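You operate a simulated robot arm through the tools that you are given. There is no shell and no other tool. Be economical: measure what you need, move in short steps, check, and stop when the job is done.

You are at the controls of a simulated robot arm. One attempt, no reset.

TASK
Scrub away the berry stain with the soapy sponge pad.
Fine: move the white tub to the blue mat; soap the pad; it goes back after. Set down upright: pink sponge pad. What is to be rubbed or washed off counts as gone when no trace of it is left.

The check looks at the end state, three seconds after you hand in, the way a careful person would. Anything else that was tipped, shoved, dropped, spilled or broken makes it a failure.

THE ROBOT
A 6-joint arm with a two-finger parallel gripper, fixed in place. Base frame: the origin is at the foot of the arm, x ahead of it, y to its left, z up; the work surface is at about z = 0.86. Lengths are in m, angles in rad, forces in N, time in s.
With the tool pointing down near the work surface it reaches from about 0.26 to 0.68 m from the base axis. Its first joint turns from -1.152 to 1.152 rad. Payload 2.9 kg.
The TCP is the grasp point between the finger pads, 0.03 m short of the fingertips. In the tool frame z runs along the fingers and y along their closing line. The gripper opens to 0.11 m. The fingers are 0.02 m wide and 0.01 m thick; the gripper's body (0.048 by 0.112 m) begins 0.055 m behind the TCP.
Orientation is that of the tool frame in the base frame, as a unit quaternion [x, y, z, w]. With the fingers straight down and closing along the base's y, the tool's x points along the base's -x, its y along +y and its z along -z.

THE INTERFACE
- The arm moves only by the tool jog_arm. Its argument "series" is text: rows parted by semicolons, each of 7 numbers parted by spaces: the shift along the tool's x, y, z in units of 40 mm (1.0 is 40 mm), then the turn, a rotation vector about the tool's x, y, z in units of 8 degrees (1.0 is 8 degrees), then the finger opening in m, from 0 to 0.11. In form: dx dy dz wx wy wz grip; .... A call has 1 to 8 rows; each row shifts and turns the commanded pose from where the row before left it, along the tool's axes as they then stand. A call with a number of a shift or a turn outside -1 to 1 is refused whole. Rows are played at 5 a second. More than 0.05 m and 0.15 rad between two rows, or a gripper value outside its range, and nothing of the call is played. Where a pose cannot be reached the arm comes as near as it can. A force on the tool above 40 N (or 10 N above the force at the start of the call, whichever is more), or a blocked arm, ends the call early, and 0.2 s more pass. The fingers move at their own pace (about 0.108 m/s each) and stop on an object; they squeeze with about 30 N. The grip force told is the motor's: it shows also when the fingers shut on nothing. Time passes only in rows, and 0.2 s behind the last, so rows that do not move let the fingers close. The reply holds the time, the measured pose of the TCP, the force on the tool along the base axes, the opening and the grip force, in the units named above and with some noise, with the torque about the TCP (base axes, N m) and any sound that the robot's microphone picked up.
- Cameras (640 x 400 px; columns grow to the right, rows downward): "scene" is fixed at [0.0432, 0.42, 1.4072]; the picture's right is [-0.90, -0.43, 0.00], its down [-0.15, 0.31, -0.94] and it looks along [0.41, -0.84, -0.35] (base axes); focal length 376 px, centre (320, 200). "wrist" rides on the gripper at [0.072, 0.017, -0.103] in the tool frame; the picture's right is [-0.23, 0.97, 0.00], its down [-0.76, -0.18, -0.62] and it looks along [-0.61, -0.14, 0.78] (tool axes); focal length 222 px, centre (320, 200). There is no depth. A picture from a camera that has moved, and an enlarged one, comes with that camera's place and axes in the base frame and with its lens. The place of the scene camera against the robot may be out by one fixed shift of up to 0.018 m in any direction.
- camera(camera): a new picture of that camera. No time passes.
- enlarge(camera, box): a new picture of the part [left, top, right, bottom] of that camera's present view, enlarged. No time passes.
- hand_in(): hands the job in; it is judged then, once.

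Go step by step. Nothing tells you positions but the pictures and the camera data: compare them with the known pose of the tool, close in by small moves and look again before you grip or let go. The budget is 120 turns and 68 pictures, counting those below and the enlarged ones. Unless the task says otherwise, let go and move clear before handing in, and close with one line.

The tools are called after ">>>" as name(argument=value, ...) on one line, values as JSON. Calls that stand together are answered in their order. jog_arm: Moves the arm, as the interface text tells. Its arguments: {"type":"object","properties":{"series":{"type":"string"}},"required":["series"]} The other tools are called the same way: camera (camera) takes a picture; enlarge (camera, box) takes an enlarged picture of a part of a camera's view; hand_in () hands the job in.

At the start:

```text
t: 0.0
tool_pos: [0.4286, -0.161, 1.2284]
orientation: [0.0, 1.0, 0.0, 0.0]
contact_force: [-0.9, 0.4, 0.0]
moment: [0.03, -0.02, 0.0]
grip_width: 0.11
grasp_force: 0.0
```

scene: 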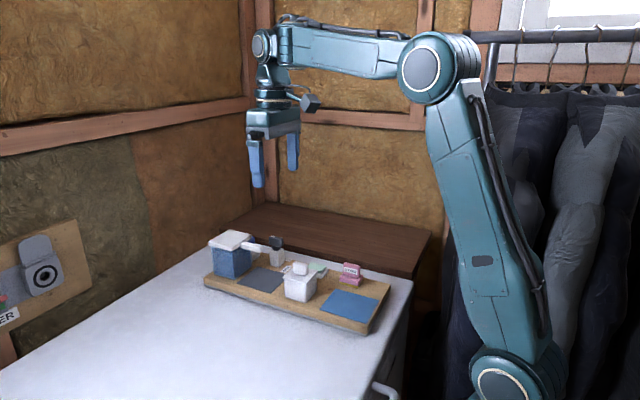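
wrist: 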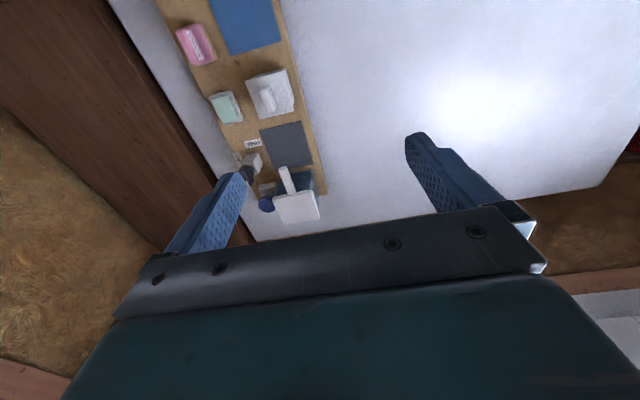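

I see a wooden tray with a blue box, a white tub with lid, a grey mat, a blue mat, and pink and green sponges, but no stain yet. I'll take closer looks first.

>>> enlarge(camera="scene", box=[190, 210, 430, 360])

>>> enlarge(camera="wrist", box=[140, 0, 380, 230])

>>> enlarge(camera="scene", box=[0, 200, 200, 400])

```text
2.67 times, centred on (310, 285) of scene
camera zoom: at [0.0432, 0.42, 1.4072], right [-0.9, -0.43, 0.0], down [-0.15, 0.31, -0.94], along [0.41, -0.84, -0.35], focal length 1002 px, centre (347, -27)
```

zoom: 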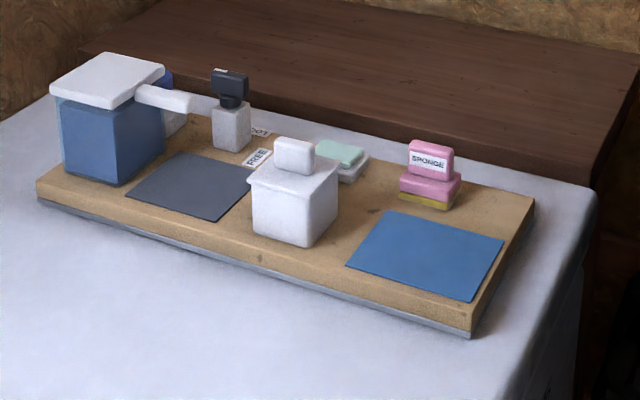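

```text
1.74 times, centred on (260, 115) of wrist
camera zoom: at [0.3565, -0.1446, 1.3308], right [0.23, 0.97, 0.0], down [0.76, -0.18, 0.62], along [0.61, -0.14, -0.78], focal length 386 px, centre (424, 348)
```

zoom: 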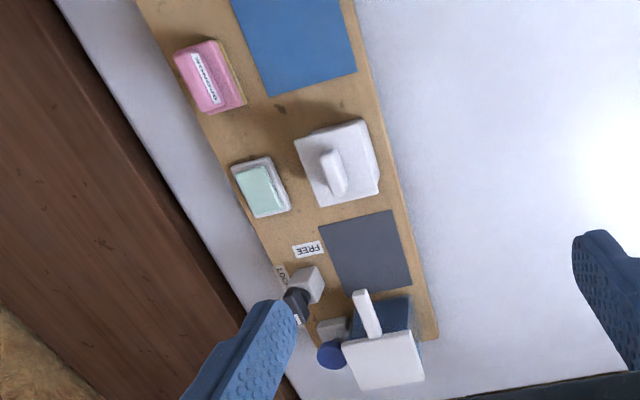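

```text
2.00 times, centred on (100, 300) of scene
camera zoom: at [0.0432, 0.42, 1.4072], right [-0.9, -0.43, 0.0], down [-0.15, 0.31, -0.94], along [0.41, -0.84, -0.35], focal length 751 px, centre (760, 0)
```

zoom: 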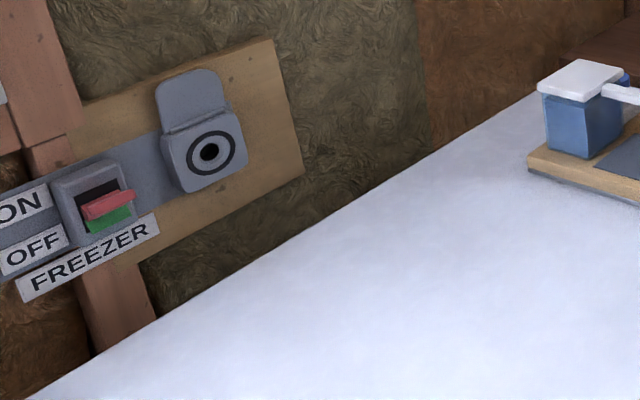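

The stain is not visible, so it may be under the tub. I'll move closer above the tray for a better look.

>>> jog_arm(series="0.5 -0.3 0.8 0 0 0 0.11; 0.5 -0.3 0.8 0 0 0 0.11; 0.5 -0.3 0.4 0 0 0 0.11; 0 -0.3 0 0 0 0 0.11; 0 0 0 0 0 0 0.11")

>>> camera(camera="wrist")

>>> camera(camera="scene")

```text
t: 1.2
tool_pos: [0.3691, -0.2078, 1.1475]
orientation: [0.0, 1.0, 0.0, 0.0]
contact_force: [-0.3, -0.6, 0.6]
moment: [0.0, 0.03, -0.03]
grip_width: 0.11
grasp_force: 0.1
```

```text
62 pictures are left
camera wrist: at [0.2969, -0.1916, 1.2511], right [0.23, 0.97, 0.0], down [0.76, -0.18, 0.62], along [0.61, -0.14, -0.78], focal length 222 px, centre (320, 200)
```

wrist: 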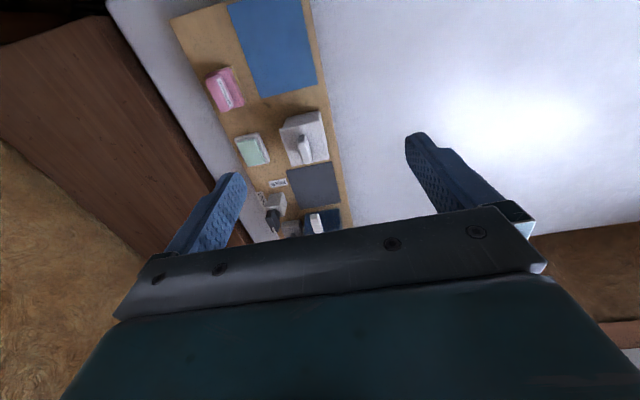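

```text
61 pictures are left
```

scene: 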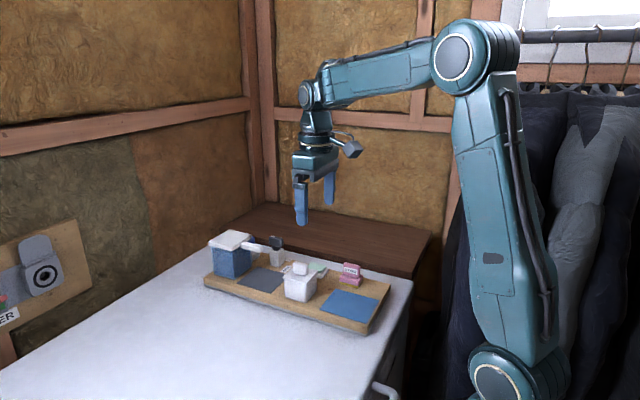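

The parallax puts the tub handle top at about (0.43, -0.245, 0.954). I'll enlarge both views to get its size and orientation.

>>> enlarge(camera="wrist", box=[190, 0, 370, 240])

>>> enlarge(camera="scene", box=[260, 245, 400, 345])

>>> enlarge(camera="scene", box=[195, 220, 305, 300])

```text
1.67 times, centred on (280, 120) of wrist
camera zoom: at [0.2969, -0.1916, 1.2511], right [0.23, 0.97, 0.0], down [0.76, -0.18, 0.62], along [0.61, -0.14, -0.78], focal length 370 px, centre (387, 333)
```

zoom: 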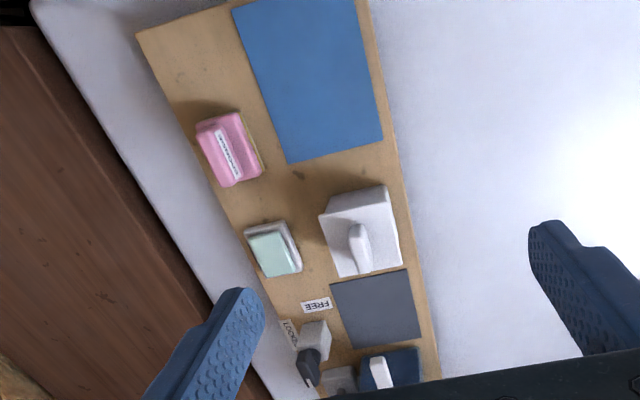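

```text
4.00 times, centred on (330, 295) of scene
camera zoom: at [0.0432, 0.42, 1.4072], right [-0.9, -0.43, 0.0], down [-0.15, 0.31, -0.94], along [0.41, -0.84, -0.35], focal length 1502 px, centre (280, -180)
```

zoom: 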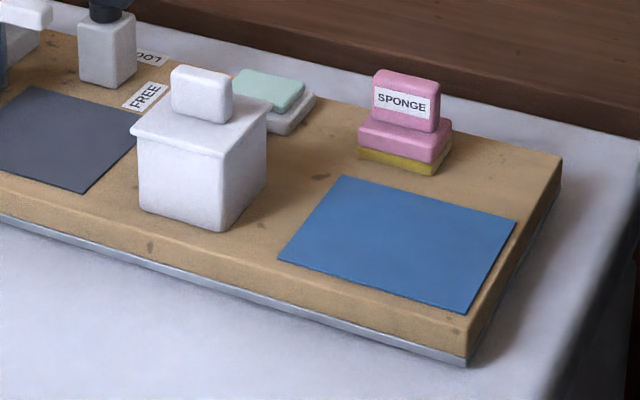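

```text
5.00 times, centred on (250, 260) of scene
camera zoom: at [0.0432, 0.42, 1.4072], right [-0.9, -0.43, 0.0], down [-0.15, 0.31, -0.94], along [0.41, -0.84, -0.35], focal length 1878 px, centre (670, -100)
```

zoom: 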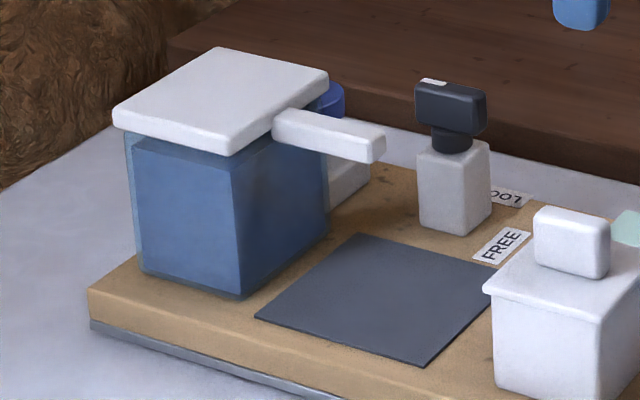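

There is a clear tank with a spout and a knob post marked FREE and another word. It looks like a lockable soap dispenser, so I'll look at it from above.

>>> jog_arm(series="-0.9 0 0 0 0 0 0.11; -0.9 -0.2 0 0 0 0 0.11; -0.9 -0.2 0 0 0 0 0.11; -0.9 -0.2 0 0 0 0 0.11; -0.9 0 0 0 0 0 0.11; 0 0 0 0 0 0 0.11")

>>> camera(camera="wrist")

>>> enlarge(camera="wrist", box=[220, 0, 400, 200])

```text
t: 2.6
tool_pos: [0.5474, -0.2318, 1.1479]
orientation: [0.0, 1.0, 0.0, 0.001]
contact_force: [0.5, 0.8, -0.3]
moment: [0.01, 0.01, 0.0]
grip_width: 0.1103
grasp_force: 0.0
```

```text
57 pictures are left
camera wrist: at [0.4758, -0.2155, 1.2514], right [0.23, 0.97, 0.0], down [0.76, -0.18, 0.62], along [0.61, -0.14, -0.78], focal length 222 px, centre (320, 200)
```

wrist: 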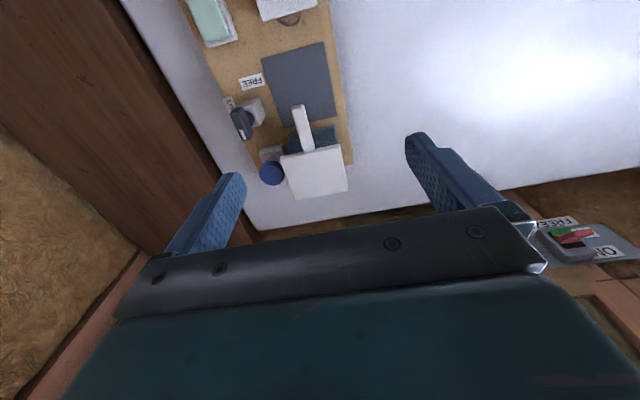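

```text
2.00 times, centred on (310, 100) of wrist
camera zoom: at [0.4758, -0.2155, 1.2514], right [0.23, 0.97, 0.0], down [0.76, -0.18, 0.62], along [0.61, -0.14, -0.78], focal length 444 px, centre (340, 400)
```

zoom: 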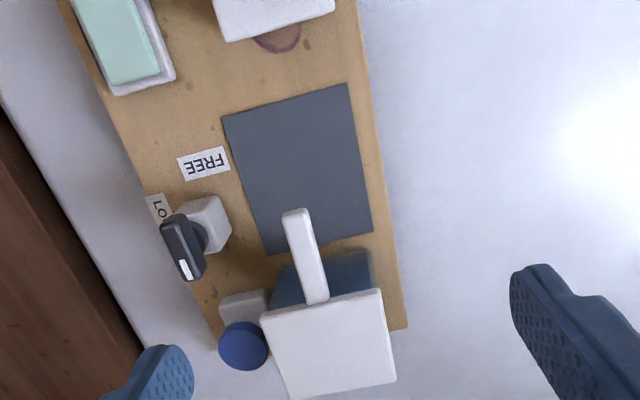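

The stain's purple edge pokes out from under the tub's +x side. Next I'll look closer at the dispenser, the knob labels and the green bar.

>>> jog_arm(series="0.9 0 0.4 0 0 0 0.11; 0.9 0 0.4 0 0 0 0.11; 0.4 0 0.4 0 0 0 0.11; 0 0 0 0 0 0 0.11")

>>> enlarge(camera="wrist", box=[200, 60, 360, 220])

>>> enlarge(camera="scene", box=[205, 225, 285, 285])

```text
t: 3.6
tool_pos: [0.4612, -0.2341, 1.0999]
orientation: [0.0, 1.0, 0.0, 0.0]
contact_force: [0.2, 0.2, -0.7]
moment: [-0.01, -0.01, 0.03]
grip_width: 0.1101
grasp_force: 0.0
```

```text
2.50 times, centred on (280, 140) of wrist
camera zoom: at [0.3882, -0.2174, 1.2033], right [0.23, 0.97, 0.0], down [0.76, -0.18, 0.62], along [0.61, -0.14, -0.78], focal length 555 px, centre (420, 350)
```

zoom: 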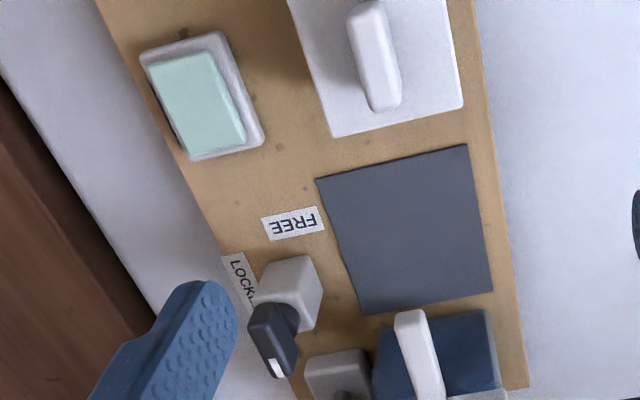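

```text
6.67 times, centred on (245, 255) of scene
camera zoom: at [0.0432, 0.42, 1.4072], right [-0.9, -0.43, 0.0], down [-0.15, 0.31, -0.94], along [0.41, -0.84, -0.35], focal length 2504 px, centre (820, -167)
```

zoom: 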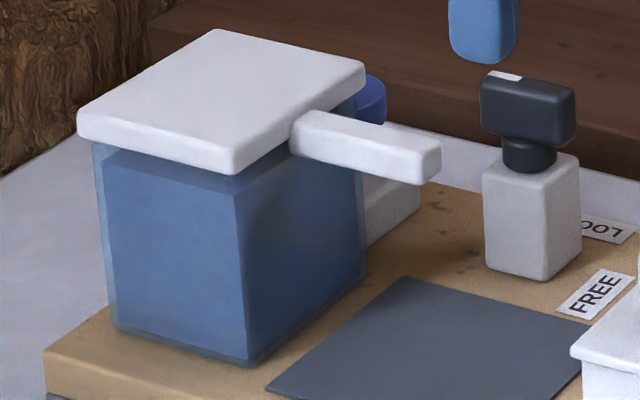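

The knob is a LOCK/FREE selector by the tank, and a green soap bar sits in its dish. I put the tub at (0.431, -0.246) and the blue mat centre at (0.31, -0.256), both aligned with the axes. I'll go above the tub handle.

>>> jog_arm(series="0.4 -0.15 0.8 0 0 0 0.06; 0.36 -0.15 0.8 0 0 0 0.06; 0 0 0.8 0 0 0 0.06; 0 0 0 0 0 0 0.06")

>>> camera(camera="wrist")

>>> enlarge(camera="scene", box=[230, 200, 390, 320])

```text
t: 4.6
tool_pos: [0.4292, -0.2447, 1.0048]
orientation: [0.0, 1.0, 0.0, 0.0]
contact_force: [0.0, 0.9, 0.7]
moment: [0.03, 0.02, 0.03]
grip_width: 0.0598
grasp_force: 0.0
```

```text
53 pictures are left
camera wrist: at [0.3572, -0.2283, 1.1074], right [0.23, 0.97, 0.0], down [0.76, -0.18, 0.62], along [0.61, -0.14, -0.78], focal length 222 px, centre (320, 200)
```

wrist: 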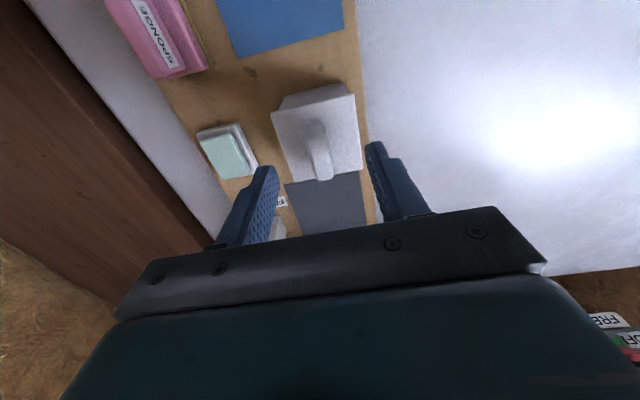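

```text
3.33 times, centred on (310, 260) of scene
camera zoom: at [0.0432, 0.42, 1.4072], right [-0.9, -0.43, 0.0], down [-0.15, 0.31, -0.94], along [0.41, -0.84, -0.35], focal length 1252 px, centre (353, 0)
```

zoom: 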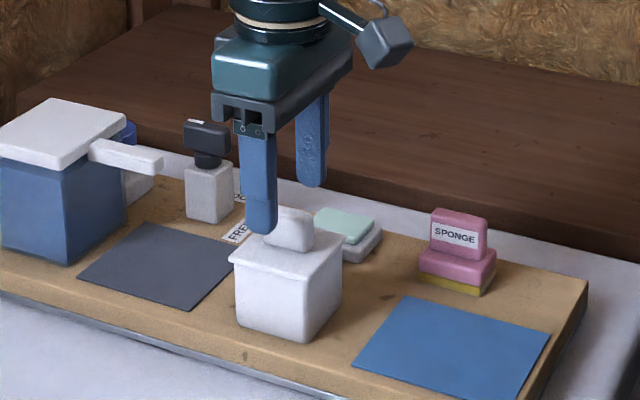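

The handle lies centred between the fingers. I'll lower to TCP z of about 0.958 and close.

>>> jog_arm(series="0 0 0.6 0 0 0 0.06; 0 0 0.55 0 0 0 0.06; 0 0 0 0 0 0 0.06")

>>> enlarge(camera="scene", box=[260, 230, 350, 310])

```text
t: 5.2
tool_pos: [0.4301, -0.2461, 0.9733]
orientation: [0.0, 1.0, -0.001, 0.003]
contact_force: [-4.4, 0.9, 10.4]
moment: [0.15, 0.14, 0.05]
grip_width: 0.0602
grasp_force: 1.0
stopped in row 2: the force on the tool passed its limit (the readings are from after the stop); the commanded pose is now the measured one
```

```text
5.00 times, centred on (305, 270) of scene
camera zoom: at [0.0429, 0.4201, 1.4071], right [-0.9, -0.43, 0.0], down [-0.15, 0.31, -0.94], along [0.41, -0.84, -0.35], focal length 1878 px, centre (395, -150)
```

zoom: 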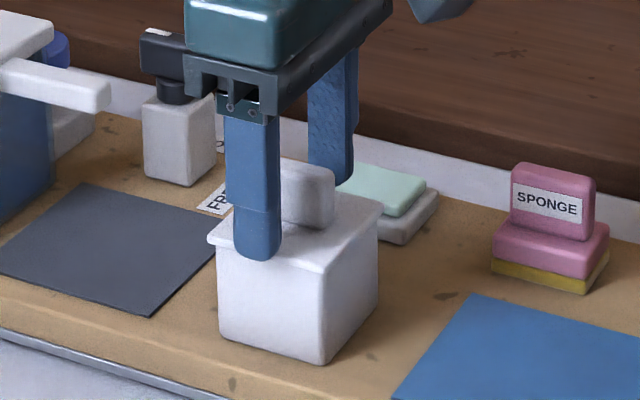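

The fingertips touched the lid at about z 0.943, so the lid is a bit higher than estimated. I'll back off 3 mm and close on the handle.

>>> jog_arm(series="0 0 -0.08 0 0 0 0.06; 0 0 0 0 0 0 0.0; 0 0 0 0 0 0 0.0; 0 0 0 0 0 0 0.0")

>>> enlarge(camera="scene", box=[260, 230, 350, 310])

```text
t: 6.2
tool_pos: [0.4313, -0.2441, 0.9754]
orientation: [0.0, 1.0, -0.001, 0.003]
contact_force: [-1.1, 0.1, -0.5]
moment: [-0.03, 0.01, 0.02]
grip_width: 0.0126
grasp_force: 29.5
```

```text
5.00 times, centred on (305, 270) of scene
camera zoom: at [0.0432, 0.42, 1.4072], right [-0.9, -0.43, 0.0], down [-0.15, 0.31, -0.94], along [0.41, -0.84, -0.35], focal length 1878 px, centre (395, -150)
```

zoom: 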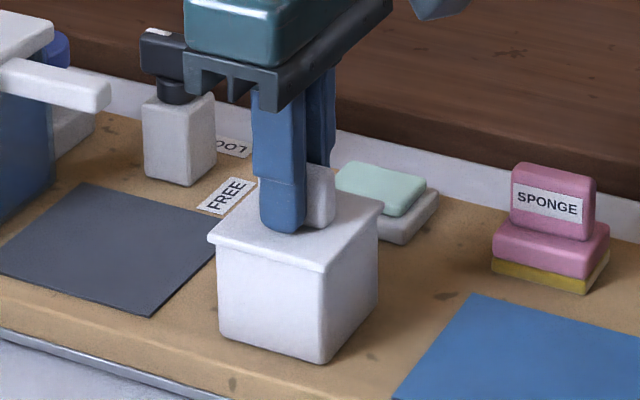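

The fingers hold the handle about 8 mm off centre. I'll open, recentre, close again and lift slightly.

>>> jog_arm(series="0 0 0 0 0 0 0.05; 0 0 0 0 0 0 0.05; 0.2 0 0 0 0 0 0.05; 0 0 0 0 0 0 0.0; 0 0 0 0 0 0 0.0; 0 0 0 0 0 0 0; 0 0 -0.25 0 0 0 0; 0 0 -0.25 0 0 0 0")

>>> enlarge(camera="scene", box=[260, 230, 350, 310])

```text
t: 8.0
tool_pos: [0.4227, -0.2441, 0.9961]
orientation: [0.001, 1.0, -0.003, 0.003]
contact_force: [0.2, -0.4, -1.0]
moment: [-0.01, 0.02, -0.02]
grip_width: 0.0128
grasp_force: 30.0
```

```text
5.00 times, centred on (305, 270) of scene
camera zoom: at [0.0432, 0.42, 1.4072], right [-0.9, -0.43, 0.0], down [-0.15, 0.31, -0.94], along [0.41, -0.84, -0.35], focal length 1878 px, centre (395, -150)
```

zoom: 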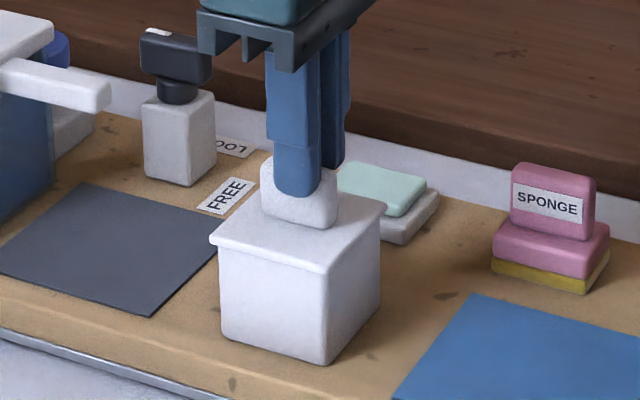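

The fingers slid up the handle and the tub stayed put. I'll go back down, grip with full overlap and lift in tiny steps while reading the force.

>>> jog_arm(series="0 0 0 0 0 0 0.04; 0 0 0.25 0 0 0 0.04; 0 0 0.25 0 0 0 0.04; 0 0 0.03 0 0 0 0.04; 0 0 0 0 0 0 0.0; 0 0 0 0 0 0 0; 0 0 0 0 0 0 0; 0 0 -0.06 0 0 0 0")

>>> jog_arm(series="0 0 -0.05 0 0 0 0; 0 0 0 0 0 0 0")

>>> jog_arm(series="0 0 -0.08 0 0 0 0; 0 0 0 0 0 0 0")

>>> enlarge(camera="scene", box=[260, 230, 350, 310])

```text
t: 9.8
tool_pos: [0.4226, -0.245, 0.9768]
orientation: [0.0, 1.0, -0.001, 0.002]
contact_force: [0.2, -0.3, -1.6]
moment: [0.0, 0.01, 0.02]
grip_width: 0.0127
grasp_force: 30.3
```

```text
t: 10.4
tool_pos: [0.4227, -0.2464, 0.9793]
orientation: [0.0, 1.0, -0.002, 0.002]
contact_force: [-0.2, 0.4, -0.6]
moment: [-0.03, 0.0, 0.02]
grip_width: 0.0129
grasp_force: 30.1
```

```text
t: 11.0
tool_pos: [0.4234, -0.2451, 0.9841]
orientation: [0.0, 1.0, -0.002, 0.003]
contact_force: [0.5, 0.1, -2.0]
moment: [0.01, 0.0, 0.04]
grip_width: 0.0127
grasp_force: 30.3
```

```text
5.00 times, centred on (305, 270) of scene
camera zoom: at [0.0432, 0.42, 1.4072], right [-0.9, -0.43, 0.0], down [-0.15, 0.31, -0.94], along [0.41, -0.84, -0.35], focal length 1878 px, centre (395, -150)
```

zoom: 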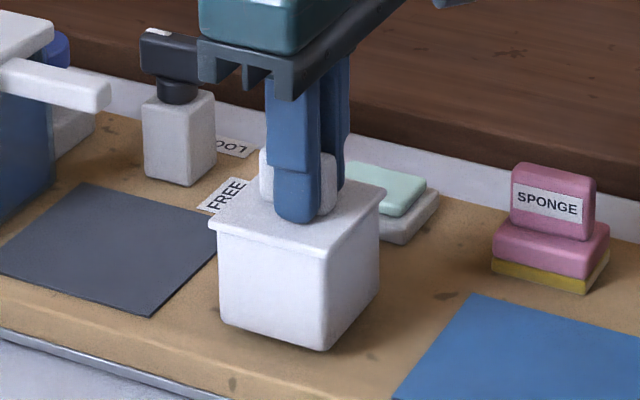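

The tub is now off the tray by about 8 mm and its weight shows in the force. I'll wait briefly to see whether it slips.

>>> jog_arm(series="0 0 0 0 0 0 0; 0 0 0 0 0 0 0; 0 0 0 0 0 0 0; 0 0 0 0 0 0 0")

>>> enlarge(camera="scene", box=[260, 230, 350, 310])

```text
t: 12.0
tool_pos: [0.4239, -0.2447, 0.9823]
orientation: [0.001, 1.0, -0.002, 0.002]
contact_force: [-0.8, -0.7, -1.2]
moment: [-0.01, 0.0, -0.01]
grip_width: 0.0129
grasp_force: 29.5
```

```text
5.00 times, centred on (305, 270) of scene
camera zoom: at [0.0432, 0.42, 1.4072], right [-0.9, -0.43, 0.0], down [-0.15, 0.31, -0.94], along [0.41, -0.84, -0.35], focal length 1878 px, centre (395, -150)
```

zoom: 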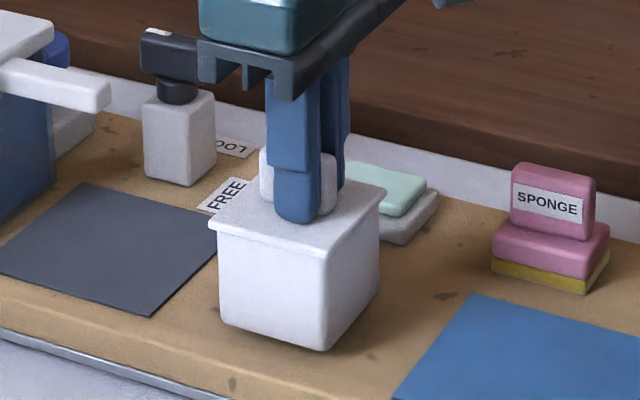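

It holds steady. I'll lift a little more and carry the tub slowly toward the mat.

>>> jog_arm(series="0 0 -0.1 0 0 0 0; 0 0 -0.12 0 0 0 0; 0 0 -0.12 0 0 0 0; 0.1 0 0 0 0 0 0; 0.25 -0.05 0 0 0 0 0; 0.35 -0.05 0 0 0 0 0; 0.4 -0.05 0 0 0 0 0; 0.4 -0.03 0 0 0 0 0")

>>> jog_arm(series="0.4 -0.03 0 0 0 0 0; 0.4 -0.03 0 0 0 0 0; 0.3 -0.02 0 0 0 0 0; 0.2 0 0 0 0 0 0; 0 0 0 0 0 0 0")

>>> enlarge(camera="scene", box=[270, 230, 410, 340])

>>> camera(camera="wrist")

```text
t: 13.8
tool_pos: [0.3634, -0.2539, 0.996]
orientation: [0.0, 1.0, -0.002, 0.003]
contact_force: [0.7, -0.2, -0.9]
moment: [0.0, -0.01, -0.01]
grip_width: 0.0125
grasp_force: 29.9
```

```text
t: 15.0
tool_pos: [0.3103, -0.2571, 0.995]
orientation: [0.0, 1.0, -0.001, 0.004]
contact_force: [0.4, -0.3, -0.1]
moment: [0.0, 0.02, 0.02]
grip_width: 0.0127
grasp_force: 29.7
```

```text
3.64 times, centred on (340, 285) of scene
camera zoom: at [0.0432, 0.42, 1.4072], right [-0.9, -0.43, 0.0], down [-0.15, 0.31, -0.94], along [0.41, -0.84, -0.35], focal length 1366 px, centre (247, -109)
```

zoom: 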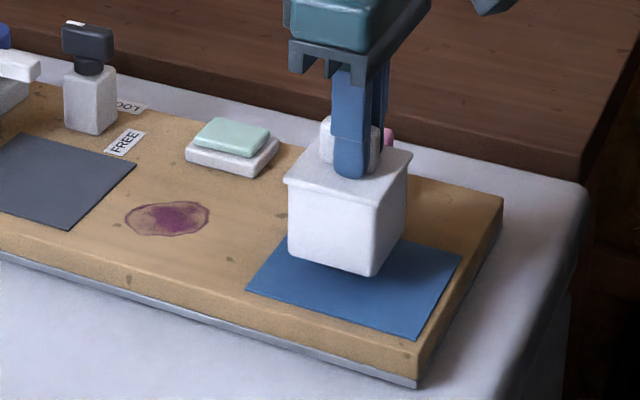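

```text
45 pictures are left
camera wrist: at [0.2377, -0.2394, 1.0971], right [0.23, 0.97, 0.0], down [0.76, -0.18, 0.63], along [0.61, -0.14, -0.78], focal length 222 px, centre (320, 200)
```

wrist: 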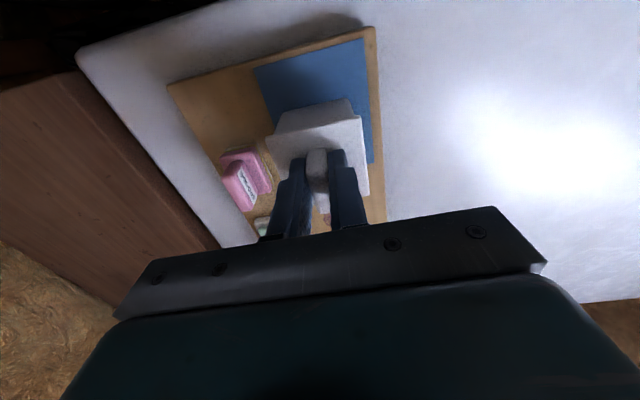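

The stain is now uncovered and the tub hovers centred over the blue mat. I'll lower it gently until it touches.

>>> jog_arm(series="0 0.05 0.15 0 0 0 0; 0 0 0.15 0 0 0 0; 0 0 0.1 0 0 0 0; 0 0 0.05 0 0 0 0; 0 0 0 0 0 0 0")

>>> enlarge(camera="scene", box=[300, 230, 410, 330])

```text
t: 16.2
tool_pos: [0.3104, -0.2532, 0.9769]
orientation: [0.0, 1.0, -0.002, 0.003]
contact_force: [0.7, 0.2, 0.2]
moment: [0.0, 0.02, -0.02]
grip_width: 0.0128
grasp_force: 29.9
```

```text
4.00 times, centred on (355, 280) of scene
camera zoom: at [0.0432, 0.42, 1.4072], right [-0.9, -0.43, 0.0], down [-0.15, 0.31, -0.94], along [0.41, -0.84, -0.35], focal length 1502 px, centre (180, -120)
```

zoom: 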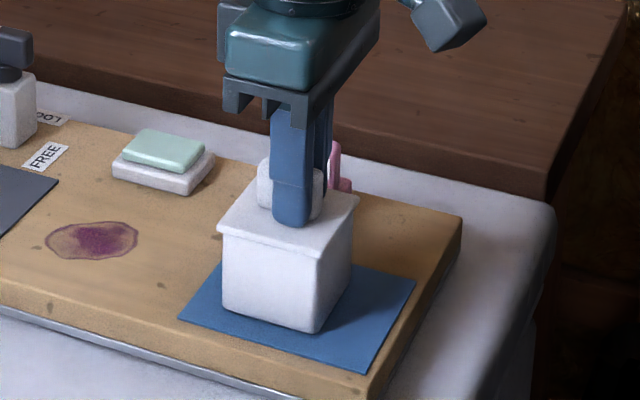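

It is nearly down. I'll lower in 1 mm steps, release and rise.

>>> jog_arm(series="0 0 0.03 0 0 0 0; 0 0 0.02 0 0 0 0; 0 0 0 0 0 0 0")

>>> jog_arm(series="0 0 0 0 0 0 0.03; 0 0 0 0 0 0 0.03; 0 0 -0.3 0 0 0 0.03; 0 0 -0.8 0 0 0 0.05; 0 0 -0.9 0 0 0 0.05; 0 0 0 0 0 0 0.05")

>>> camera(camera="wrist")

>>> enlarge(camera="scene", box=[270, 235, 410, 345])

```text
t: 17.0
tool_pos: [0.311, -0.2534, 0.9756]
orientation: [0.0, 1.0, -0.002, 0.005]
contact_force: [-4.3, 1.4, 22.4]
moment: [0.14, 0.18, -0.01]
grip_width: 0.0125
grasp_force: 29.5
```

```text
t: 18.4
tool_pos: [0.3099, -0.2535, 1.0568]
orientation: [0.0, 1.0, -0.002, 0.003]
contact_force: [-0.3, 0.0, 0.1]
moment: [-0.01, -0.01, 0.04]
grip_width: 0.0499
grasp_force: 0.1
```

```text
43 pictures are left
camera wrist: at [0.2377, -0.2369, 1.1595], right [0.23, 0.97, 0.0], down [0.76, -0.18, 0.63], along [0.61, -0.14, -0.78], focal length 222 px, centre (320, 200)
```

wrist: 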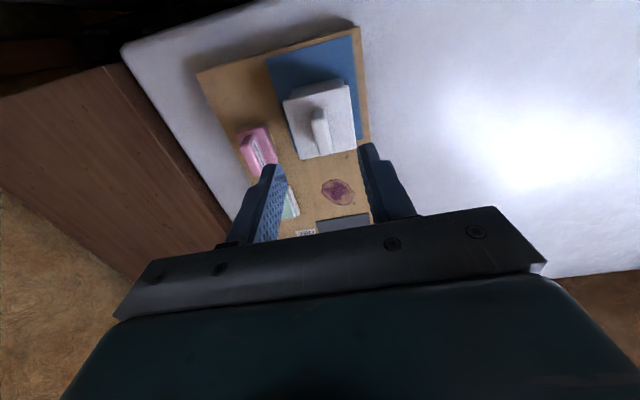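

```text
3.64 times, centred on (340, 290) of scene
camera zoom: at [0.0432, 0.42, 1.4072], right [-0.9, -0.43, 0.0], down [-0.15, 0.31, -0.94], along [0.41, -0.84, -0.35], focal length 1366 px, centre (247, -127)
```

zoom: 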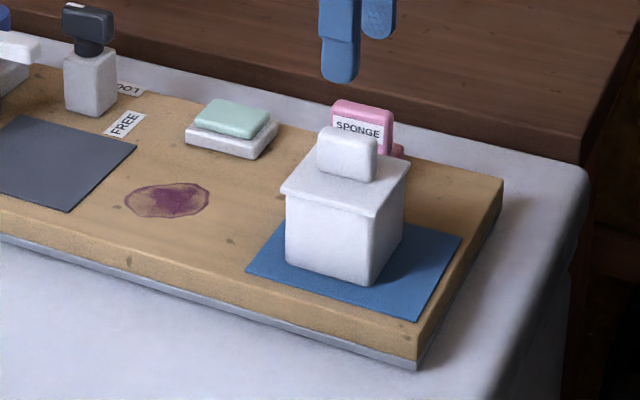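

The tub stands upright on the blue mat. Next I'll move above the pink sponge and check its handle.

>>> jog_arm(series="-0.3 -0.6 0 0 0 0 0.06; -0.3 -0.6 0 0 0 0 0.06; -0.1 -0.7 0 0 0 0 0.06; 0 0 0 0 0 0 0.06")

>>> enlarge(camera="wrist", box=[220, 60, 420, 210])

>>> enlarge(camera="scene", box=[300, 210, 400, 300])

```text
t: 19.4
tool_pos: [0.338, -0.3288, 1.0553]
orientation: [0.001, 1.0, -0.002, 0.002]
contact_force: [0.8, 0.0, 0.0]
moment: [-0.02, -0.03, -0.01]
grip_width: 0.06
grasp_force: 0.1
```

```text
2.67 times, centred on (320, 135) of wrist
camera zoom: at [0.2638, -0.3124, 1.1572], right [0.23, 0.97, 0.0], down [0.76, -0.18, 0.63], along [0.61, -0.14, -0.78], focal length 592 px, centre (320, 373)
```

zoom: 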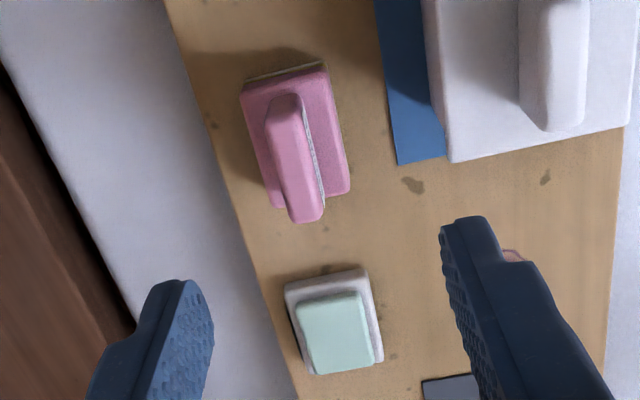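

```text
4.44 times, centred on (350, 255) of scene
camera zoom: at [0.0432, 0.42, 1.4072], right [-0.9, -0.43, 0.0], down [-0.15, 0.31, -0.94], along [0.41, -0.84, -0.35], focal length 1669 px, centre (187, -44)
```

zoom: 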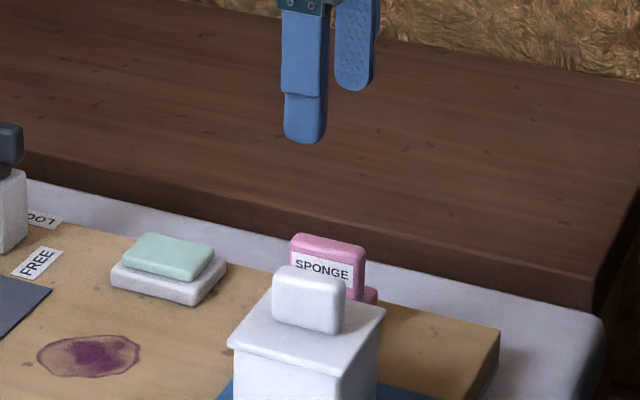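

The sponge handle is at about (0.335, -0.338). I'll shift a little, narrow the opening to 0.04 and descend partway.

>>> jog_arm(series="0.06 -0.23 0 0 0 0 0.04; 0 0 0.8 0 0 0 0.04; 0 0 0.8 0 0 0 0.04; 0 0 0.7 0 0 0 0.04; 0 0 0 0 0 0 0.04")

>>> enlarge(camera="wrist", box=[220, 60, 420, 210])

>>> enlarge(camera="scene", box=[300, 210, 400, 300])

```text
t: 20.6
tool_pos: [0.3384, -0.3404, 0.9627]
orientation: [0.0, 1.0, -0.002, 0.003]
contact_force: [0.1, 0.3, 0.0]
moment: [0.01, 0.01, 0.0]
grip_width: 0.04
grasp_force: 0.0
```

```text
2.67 times, centred on (320, 135) of wrist
camera zoom: at [0.2639, -0.3232, 1.0657], right [0.23, 0.97, 0.0], down [0.76, -0.18, 0.63], along [0.61, -0.14, -0.78], focal length 592 px, centre (320, 373)
```

zoom: 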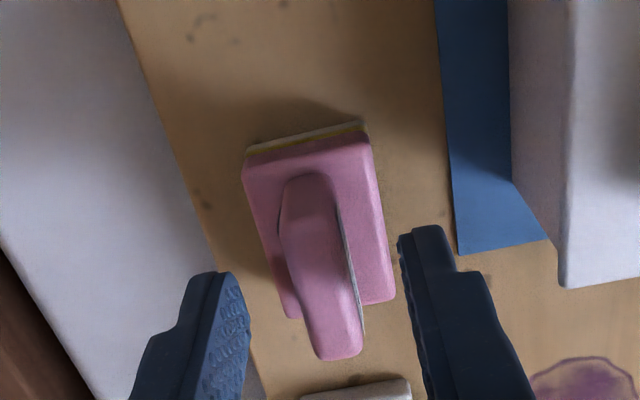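

```text
4.44 times, centred on (350, 255) of scene
camera zoom: at [0.0432, 0.42, 1.4072], right [-0.9, -0.43, 0.0], down [-0.15, 0.31, -0.94], along [0.41, -0.84, -0.35], focal length 1669 px, centre (187, -44)
```

zoom: 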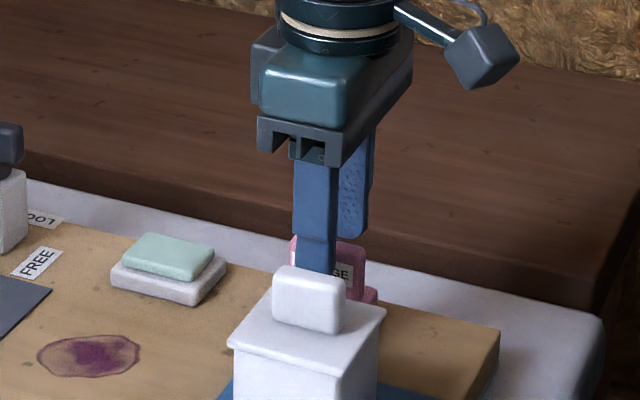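

Small correction (6 mm toward the base, 2 mm in y), then I'll descend until the fingertips touch the pad's base.

>>> jog_arm(series="0.15 0.05 0 0 0 0 0.04; 0 0 0.2 0 0 0 0.04; 0 0 0.15 0 0 0 0.04; 0 0 0.1 0 0 0 0.04; 0 0 0 0 0 0 0.04")

>>> enlarge(camera="scene", box=[320, 230, 390, 290])

>>> enlarge(camera="wrist", box=[220, 60, 420, 210])

```text
t: 21.8
tool_pos: [0.3302, -0.337, 0.9461]
orientation: [0.0, 1.0, -0.002, 0.002]
contact_force: [0.7, 0.1, 0.1]
moment: [-0.01, 0.02, -0.02]
grip_width: 0.0401
grasp_force: 0.1
```

```text
6.67 times, centred on (355, 260) of scene
camera zoom: at [0.0432, 0.42, 1.4072], right [-0.9, -0.43, 0.0], down [-0.15, 0.31, -0.94], along [0.41, -0.84, -0.35], focal length 2504 px, centre (87, -200)
```

zoom: 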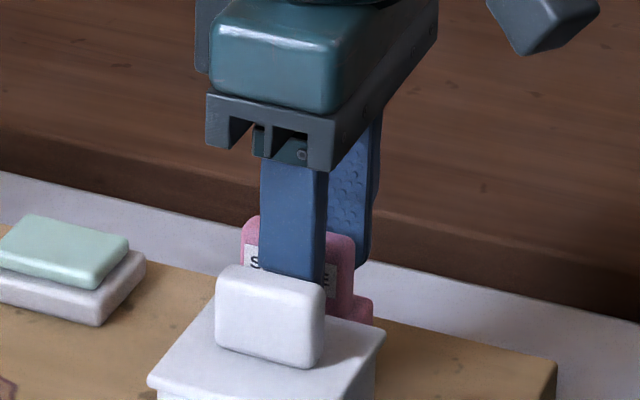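

```text
2.67 times, centred on (320, 135) of wrist
camera zoom: at [0.2574, -0.3204, 1.0486], right [0.23, 0.97, 0.0], down [0.76, -0.18, 0.63], along [0.61, -0.14, -0.78], focal length 592 px, centre (320, 373)
```

zoom: 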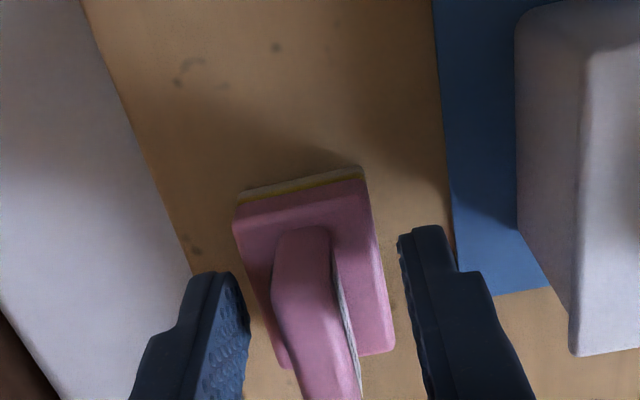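

Still no contact. I'll go down a few more millimetres, then close.

>>> jog_arm(series="-0.05 0 0.08 0 0 0 0.04; 0 0 0.08 0 0 0 0.04; 0 0 0.06 0 0 0 0.04; 0 0 0 0 0 0 0.04")

>>> jog_arm(series="0 0 0 0 0 0 0; 0 0 0 0 0 0 0; 0 0 0 0 0 0 0; 0 0 0 0 0 0 0")

>>> enlarge(camera="wrist", box=[220, 60, 420, 210])

```text
t: 22.8
tool_pos: [0.3339, -0.3368, 0.9366]
orientation: [0.0, 1.0, -0.002, 0.003]
contact_force: [0.0, -0.8, -0.3]
moment: [-0.03, -0.01, 0.0]
grip_width: 0.0402
grasp_force: 0.4
```

```text
t: 23.8
tool_pos: [0.3329, -0.3381, 0.9368]
orientation: [-0.001, 1.0, -0.002, 0.003]
contact_force: [-0.2, -0.3, 0.3]
moment: [0.01, -0.03, 0.0]
grip_width: 0.035
grasp_force: 29.9
```

```text
2.67 times, centred on (320, 135) of wrist
camera zoom: at [0.2599, -0.3204, 1.0395], right [0.23, 0.97, 0.0], down [0.76, -0.18, 0.63], along [0.61, -0.14, -0.78], focal length 592 px, centre (320, 373)
```

zoom: 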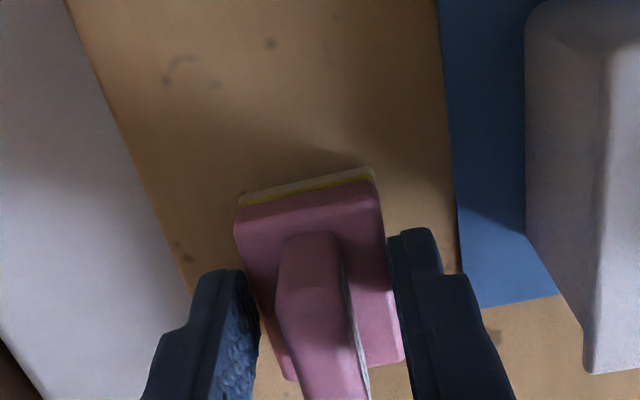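

The fingers closed on the pad's base, not the handle. I'll open, rise 10 mm and close on the handle.

>>> jog_arm(series="0 0 0 0 0 0 0.045; 0 0 0 0 0 0 0.045; 0 0 -0.28 0 0 0 0.045; 0 0 0 0 0 0 0; 0 0 0 0 0 0 0; 0 0 0 0 0 0 0")

```text
t: 25.2
tool_pos: [0.3329, -0.3398, 0.9483]
orientation: [0.0, 1.0, -0.002, 0.003]
contact_force: [-0.5, -0.1, 0.0]
moment: [-0.01, 0.03, 0.01]
grip_width: 0.0129
grasp_force: 30.5
```

Handle gripped at 0.013 width, with TCP z 0.948 while the pad rests on the tray. I'll lift slowly.

>>> jog_arm(series="0 0 -0.06 0 0 0 0; 0 0 -0.08 0 0 0 0; 0 0 -0.12 0 0 0 0; 0 0 -0.15 0 0 0 0; 0 0 -0.2 0 0 0 0; 0 0 -0.2 0 0 0 0; 0 0 0 0 0 0 0")

>>> enlarge(camera="scene", box=[290, 210, 390, 290])

>>> enlarge(camera="wrist", box=[220, 60, 420, 210])

```text
t: 26.8
tool_pos: [0.3318, -0.3386, 0.9798]
orientation: [0.0, 1.0, -0.002, 0.003]
contact_force: [-0.5, -0.6, -0.2]
moment: [0.01, -0.02, 0.03]
grip_width: 0.0125
grasp_force: 30.1
```

```text
5.00 times, centred on (340, 250) of scene
camera zoom: at [0.0432, 0.42, 1.4072], right [-0.9, -0.43, 0.0], down [-0.15, 0.31, -0.94], along [0.41, -0.84, -0.35], focal length 1878 px, centre (220, -50)
```

zoom: 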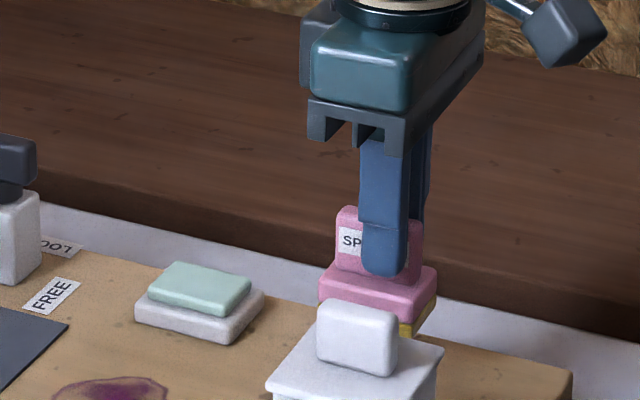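

```text
2.67 times, centred on (320, 135) of wrist
camera zoom: at [0.2589, -0.3205, 1.0831], right [0.23, 0.97, 0.0], down [0.76, -0.18, 0.63], along [0.61, -0.14, -0.78], focal length 592 px, centre (320, 373)
```

zoom: 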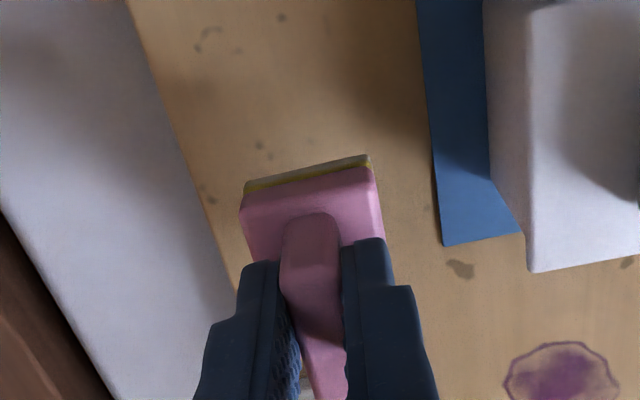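

The pad is held level. Its home has the TCP at (0.333, -0.339, 0.948). I'll carry it over the soap bar at about (0.4355, -0.341).

>>> jog_arm(series="0 0 -0.25 0 0 0 0; 0 0 -0.25 0 0 0 0; -0.3 0 0 0 0 0 0; -0.5 -0.03 0 0 0 0 0; -0.6 -0.03 0 0 0 0 0; -0.6 0 0 0 0 0 0; -0.58 0 0 0 0 0 0; 0 0 0 0 0 0 0")

>>> enlarge(camera="scene", box=[260, 210, 360, 290])

>>> enlarge(camera="wrist", box=[220, 60, 420, 210])

```text
t: 28.6
tool_pos: [0.4369, -0.3402, 1.001]
orientation: [0.0, 1.0, -0.001, 0.002]
contact_force: [0.4, 0.6, -0.1]
moment: [0.0, -0.03, 0.01]
grip_width: 0.0129
grasp_force: 30.1
```

```text
5.00 times, centred on (310, 250) of scene
camera zoom: at [0.0432, 0.42, 1.4072], right [-0.9, -0.43, 0.0], down [-0.15, 0.31, -0.94], along [0.41, -0.84, -0.35], focal length 1878 px, centre (370, -50)
```

zoom: 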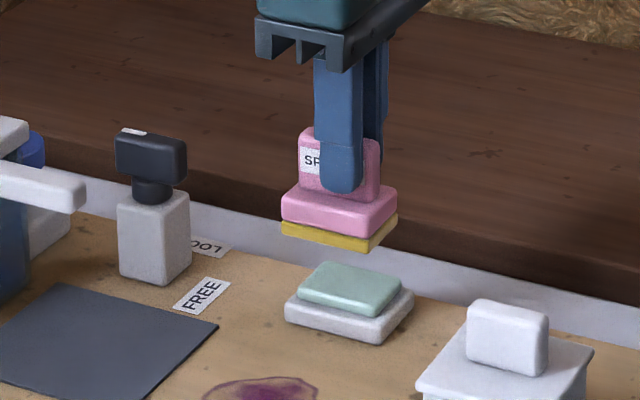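

```text
2.67 times, centred on (320, 135) of wrist
camera zoom: at [0.3625, -0.3227, 1.1026], right [0.23, 0.97, 0.0], down [0.76, -0.18, 0.63], along [0.61, -0.14, -0.78], focal length 592 px, centre (320, 373)
```

zoom: 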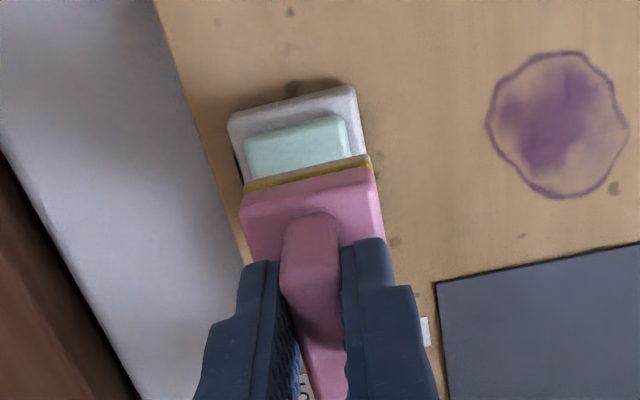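

The pad is nearly above the bar. I'll shift about 4 mm toward the base and descend until it touches the soap.

>>> jog_arm(series="0.1 -0.04 0.2 0 0 0 0; 0 0 0.2 0 0 0 0; 0 0 0.15 0 0 0 0; 0 0 0.05 0 0 0 0; 0 0 0.05 0 0 0 0; 0 0 0 0 0 0 0")

>>> enlarge(camera="scene", box=[270, 230, 340, 290])

```text
t: 30.0
tool_pos: [0.4321, -0.341, 0.9755]
orientation: [0.0, 1.0, -0.001, 0.002]
contact_force: [-0.7, -0.2, 1.0]
moment: [0.01, -0.03, -0.05]
grip_width: 0.0128
grasp_force: 30.0
```

```text
6.67 times, centred on (305, 260) of scene
camera zoom: at [0.0432, 0.42, 1.4072], right [-0.9, -0.43, 0.0], down [-0.15, 0.31, -0.94], along [0.41, -0.84, -0.35], focal length 2504 px, centre (420, -200)
```

zoom: 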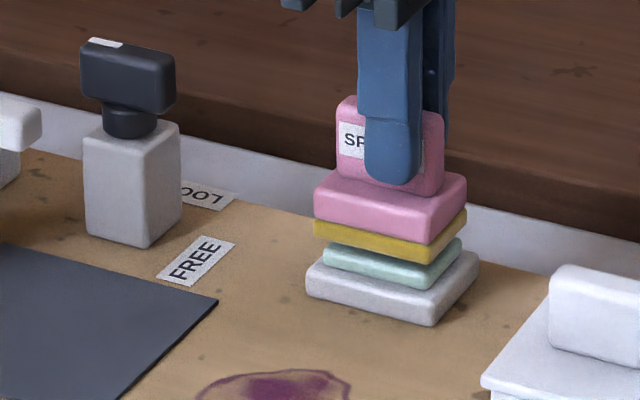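

Nearly touching. I'll press lightly and make small rubs.

>>> jog_arm(series="0 0 0.05 0 0 0 0; 0 0 0.03 0 0 0 0; 0 0 0 0 0 0 0")

>>> jog_arm(series="0.1 0 0.02 0 0 0 0; -0.1 0 0 0 0 0 0; -0.1 0 0 0 0 0 0; 0.1 0 0 0 0 0 0; 0.1 0 0 0 0 0 0; -0.1 0 0 0 0 0 0")

>>> enlarge(camera="scene", box=[270, 230, 340, 290])

```text
t: 30.8
tool_pos: [0.4311, -0.3419, 0.972]
orientation: [0.0, 1.0, -0.002, 0.003]
contact_force: [0.9, 0.8, 0.0]
moment: [0.0, -0.01, 0.01]
grip_width: 0.0124
grasp_force: 30.0
```

```text
t: 32.2
tool_pos: [0.4326, -0.3398, 0.9717]
orientation: [0.001, 1.0, -0.002, 0.003]
contact_force: [-0.7, -0.7, 0.3]
moment: [0.02, -0.02, 0.03]
grip_width: 0.0127
grasp_force: 30.4
```

```text
6.67 times, centred on (305, 260) of scene
camera zoom: at [0.0432, 0.42, 1.4072], right [-0.9, -0.43, 0.0], down [-0.15, 0.31, -0.94], along [0.41, -0.84, -0.35], focal length 2504 px, centre (420, -200)
```

zoom: 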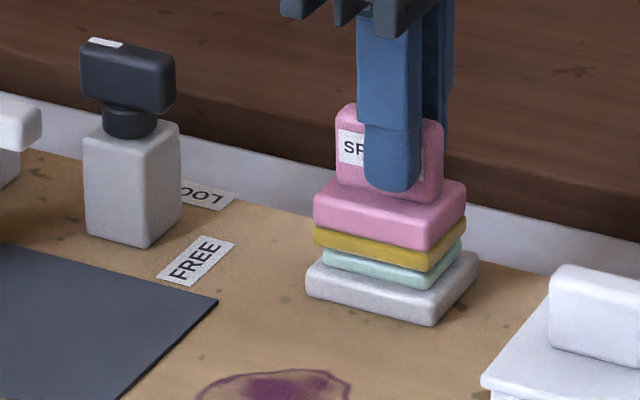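

No contact force yet. I'll keep lowering.

>>> jog_arm(series="0 0 0.05 0 0 0 0; 0 0 0.05 0 0 0 0; 0 0 0 0 0 0 0")

>>> jog_arm(series="0 0 0.03 0 0 0 0; 0 0 0.03 0 0 0 0; 0 0 0 0 0 0 0")

```text
t: 33.0
tool_pos: [0.4314, -0.3409, 0.9677]
orientation: [0.0, 1.0, -0.002, 0.003]
contact_force: [-0.5, 0.9, 3.0]
moment: [0.07, 0.04, 0.01]
grip_width: 0.0127
grasp_force: 30.0
```

```text
t: 33.8
tool_pos: [0.4329, -0.3415, 0.9656]
orientation: [-0.001, 1.0, -0.004, 0.004]
contact_force: [0.8, 1.9, 20.8]
moment: [0.18, -0.08, 0.02]
grip_width: 0.0128
grasp_force: 29.6
```

Contact at TCP z of about 0.967. I'll ease off to a light press and rub a little, then lift and look.

>>> jog_arm(series="0 0 -0.02 0 0 0 0; 0.08 0 0 0 0 0 0; -0.08 0 0 0 0 0 0; -0.08 0 0 0 0 0 0; 0.08 0 0 0 0 0 0; 0 0 0 0 0 0 0")

>>> enlarge(camera="scene", box=[270, 230, 340, 290])

```text
t: 35.2
tool_pos: [0.4321, -0.3421, 0.9655]
orientation: [-0.001, 1.0, -0.002, 0.004]
contact_force: [3.6, -3.2, 17.3]
moment: [-0.11, -0.34, -0.02]
grip_width: 0.0127
grasp_force: 29.7
```

```text
6.67 times, centred on (305, 260) of scene
camera zoom: at [0.0431, 0.4201, 1.4071], right [-0.9, -0.43, 0.0], down [-0.15, 0.31, -0.94], along [0.41, -0.84, -0.35], focal length 2504 px, centre (420, -200)
```

zoom: 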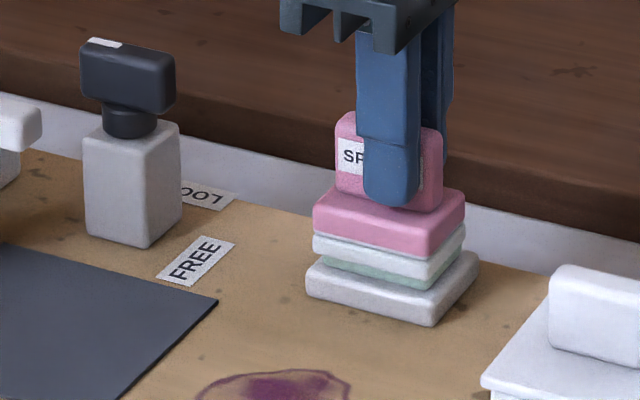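

The pad's underside turned white with suds, so it is soaped. The stain spans about x 0.418–0.471, y -0.28–-0.23. I'll lift and move over it.

>>> jog_arm(series="0 0 -0.2 0 0 0 0; 0 0 -0.25 0 0 0 0; 0 0.3 -0.1 0 0 0 0; -0.1 0.5 0 0 0 0 0; -0.1 0.5 0 0 0 0 0; -0.1 0.5 0 0 0 0 0; 0 0.37 0 0 0 0 0; 0 0 0 0 0 0 0")

>>> enlarge(camera="scene", box=[250, 225, 350, 305])

>>> enlarge(camera="wrist", box=[220, 60, 420, 210])

```text
t: 37.0
tool_pos: [0.4445, -0.2526, 0.9859]
orientation: [0.0, 1.0, -0.002, 0.001]
contact_force: [-0.5, -0.5, 0.1]
moment: [-0.01, 0.06, -0.01]
grip_width: 0.0128
grasp_force: 30.2
```

```text
5.00 times, centred on (300, 265) of scene
camera zoom: at [0.0432, 0.42, 1.4072], right [-0.9, -0.43, 0.0], down [-0.15, 0.31, -0.94], along [0.41, -0.84, -0.35], focal length 1878 px, centre (420, -125)
```

zoom: 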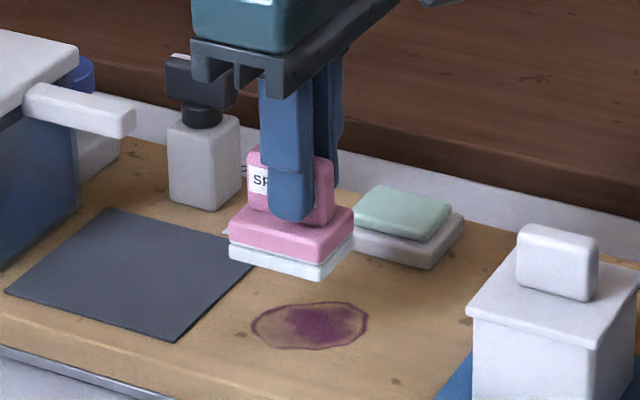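

```text
2.67 times, centred on (320, 135) of wrist
camera zoom: at [0.3705, -0.2356, 1.0892], right [0.23, 0.97, 0.0], down [0.76, -0.18, 0.63], along [0.61, -0.14, -0.78], focal length 592 px, centre (320, 373)
```

zoom: 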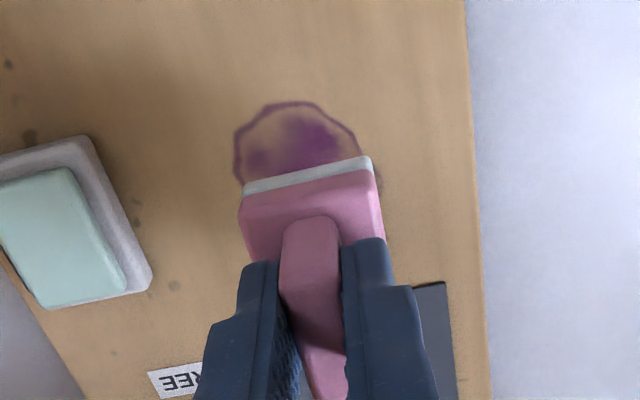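

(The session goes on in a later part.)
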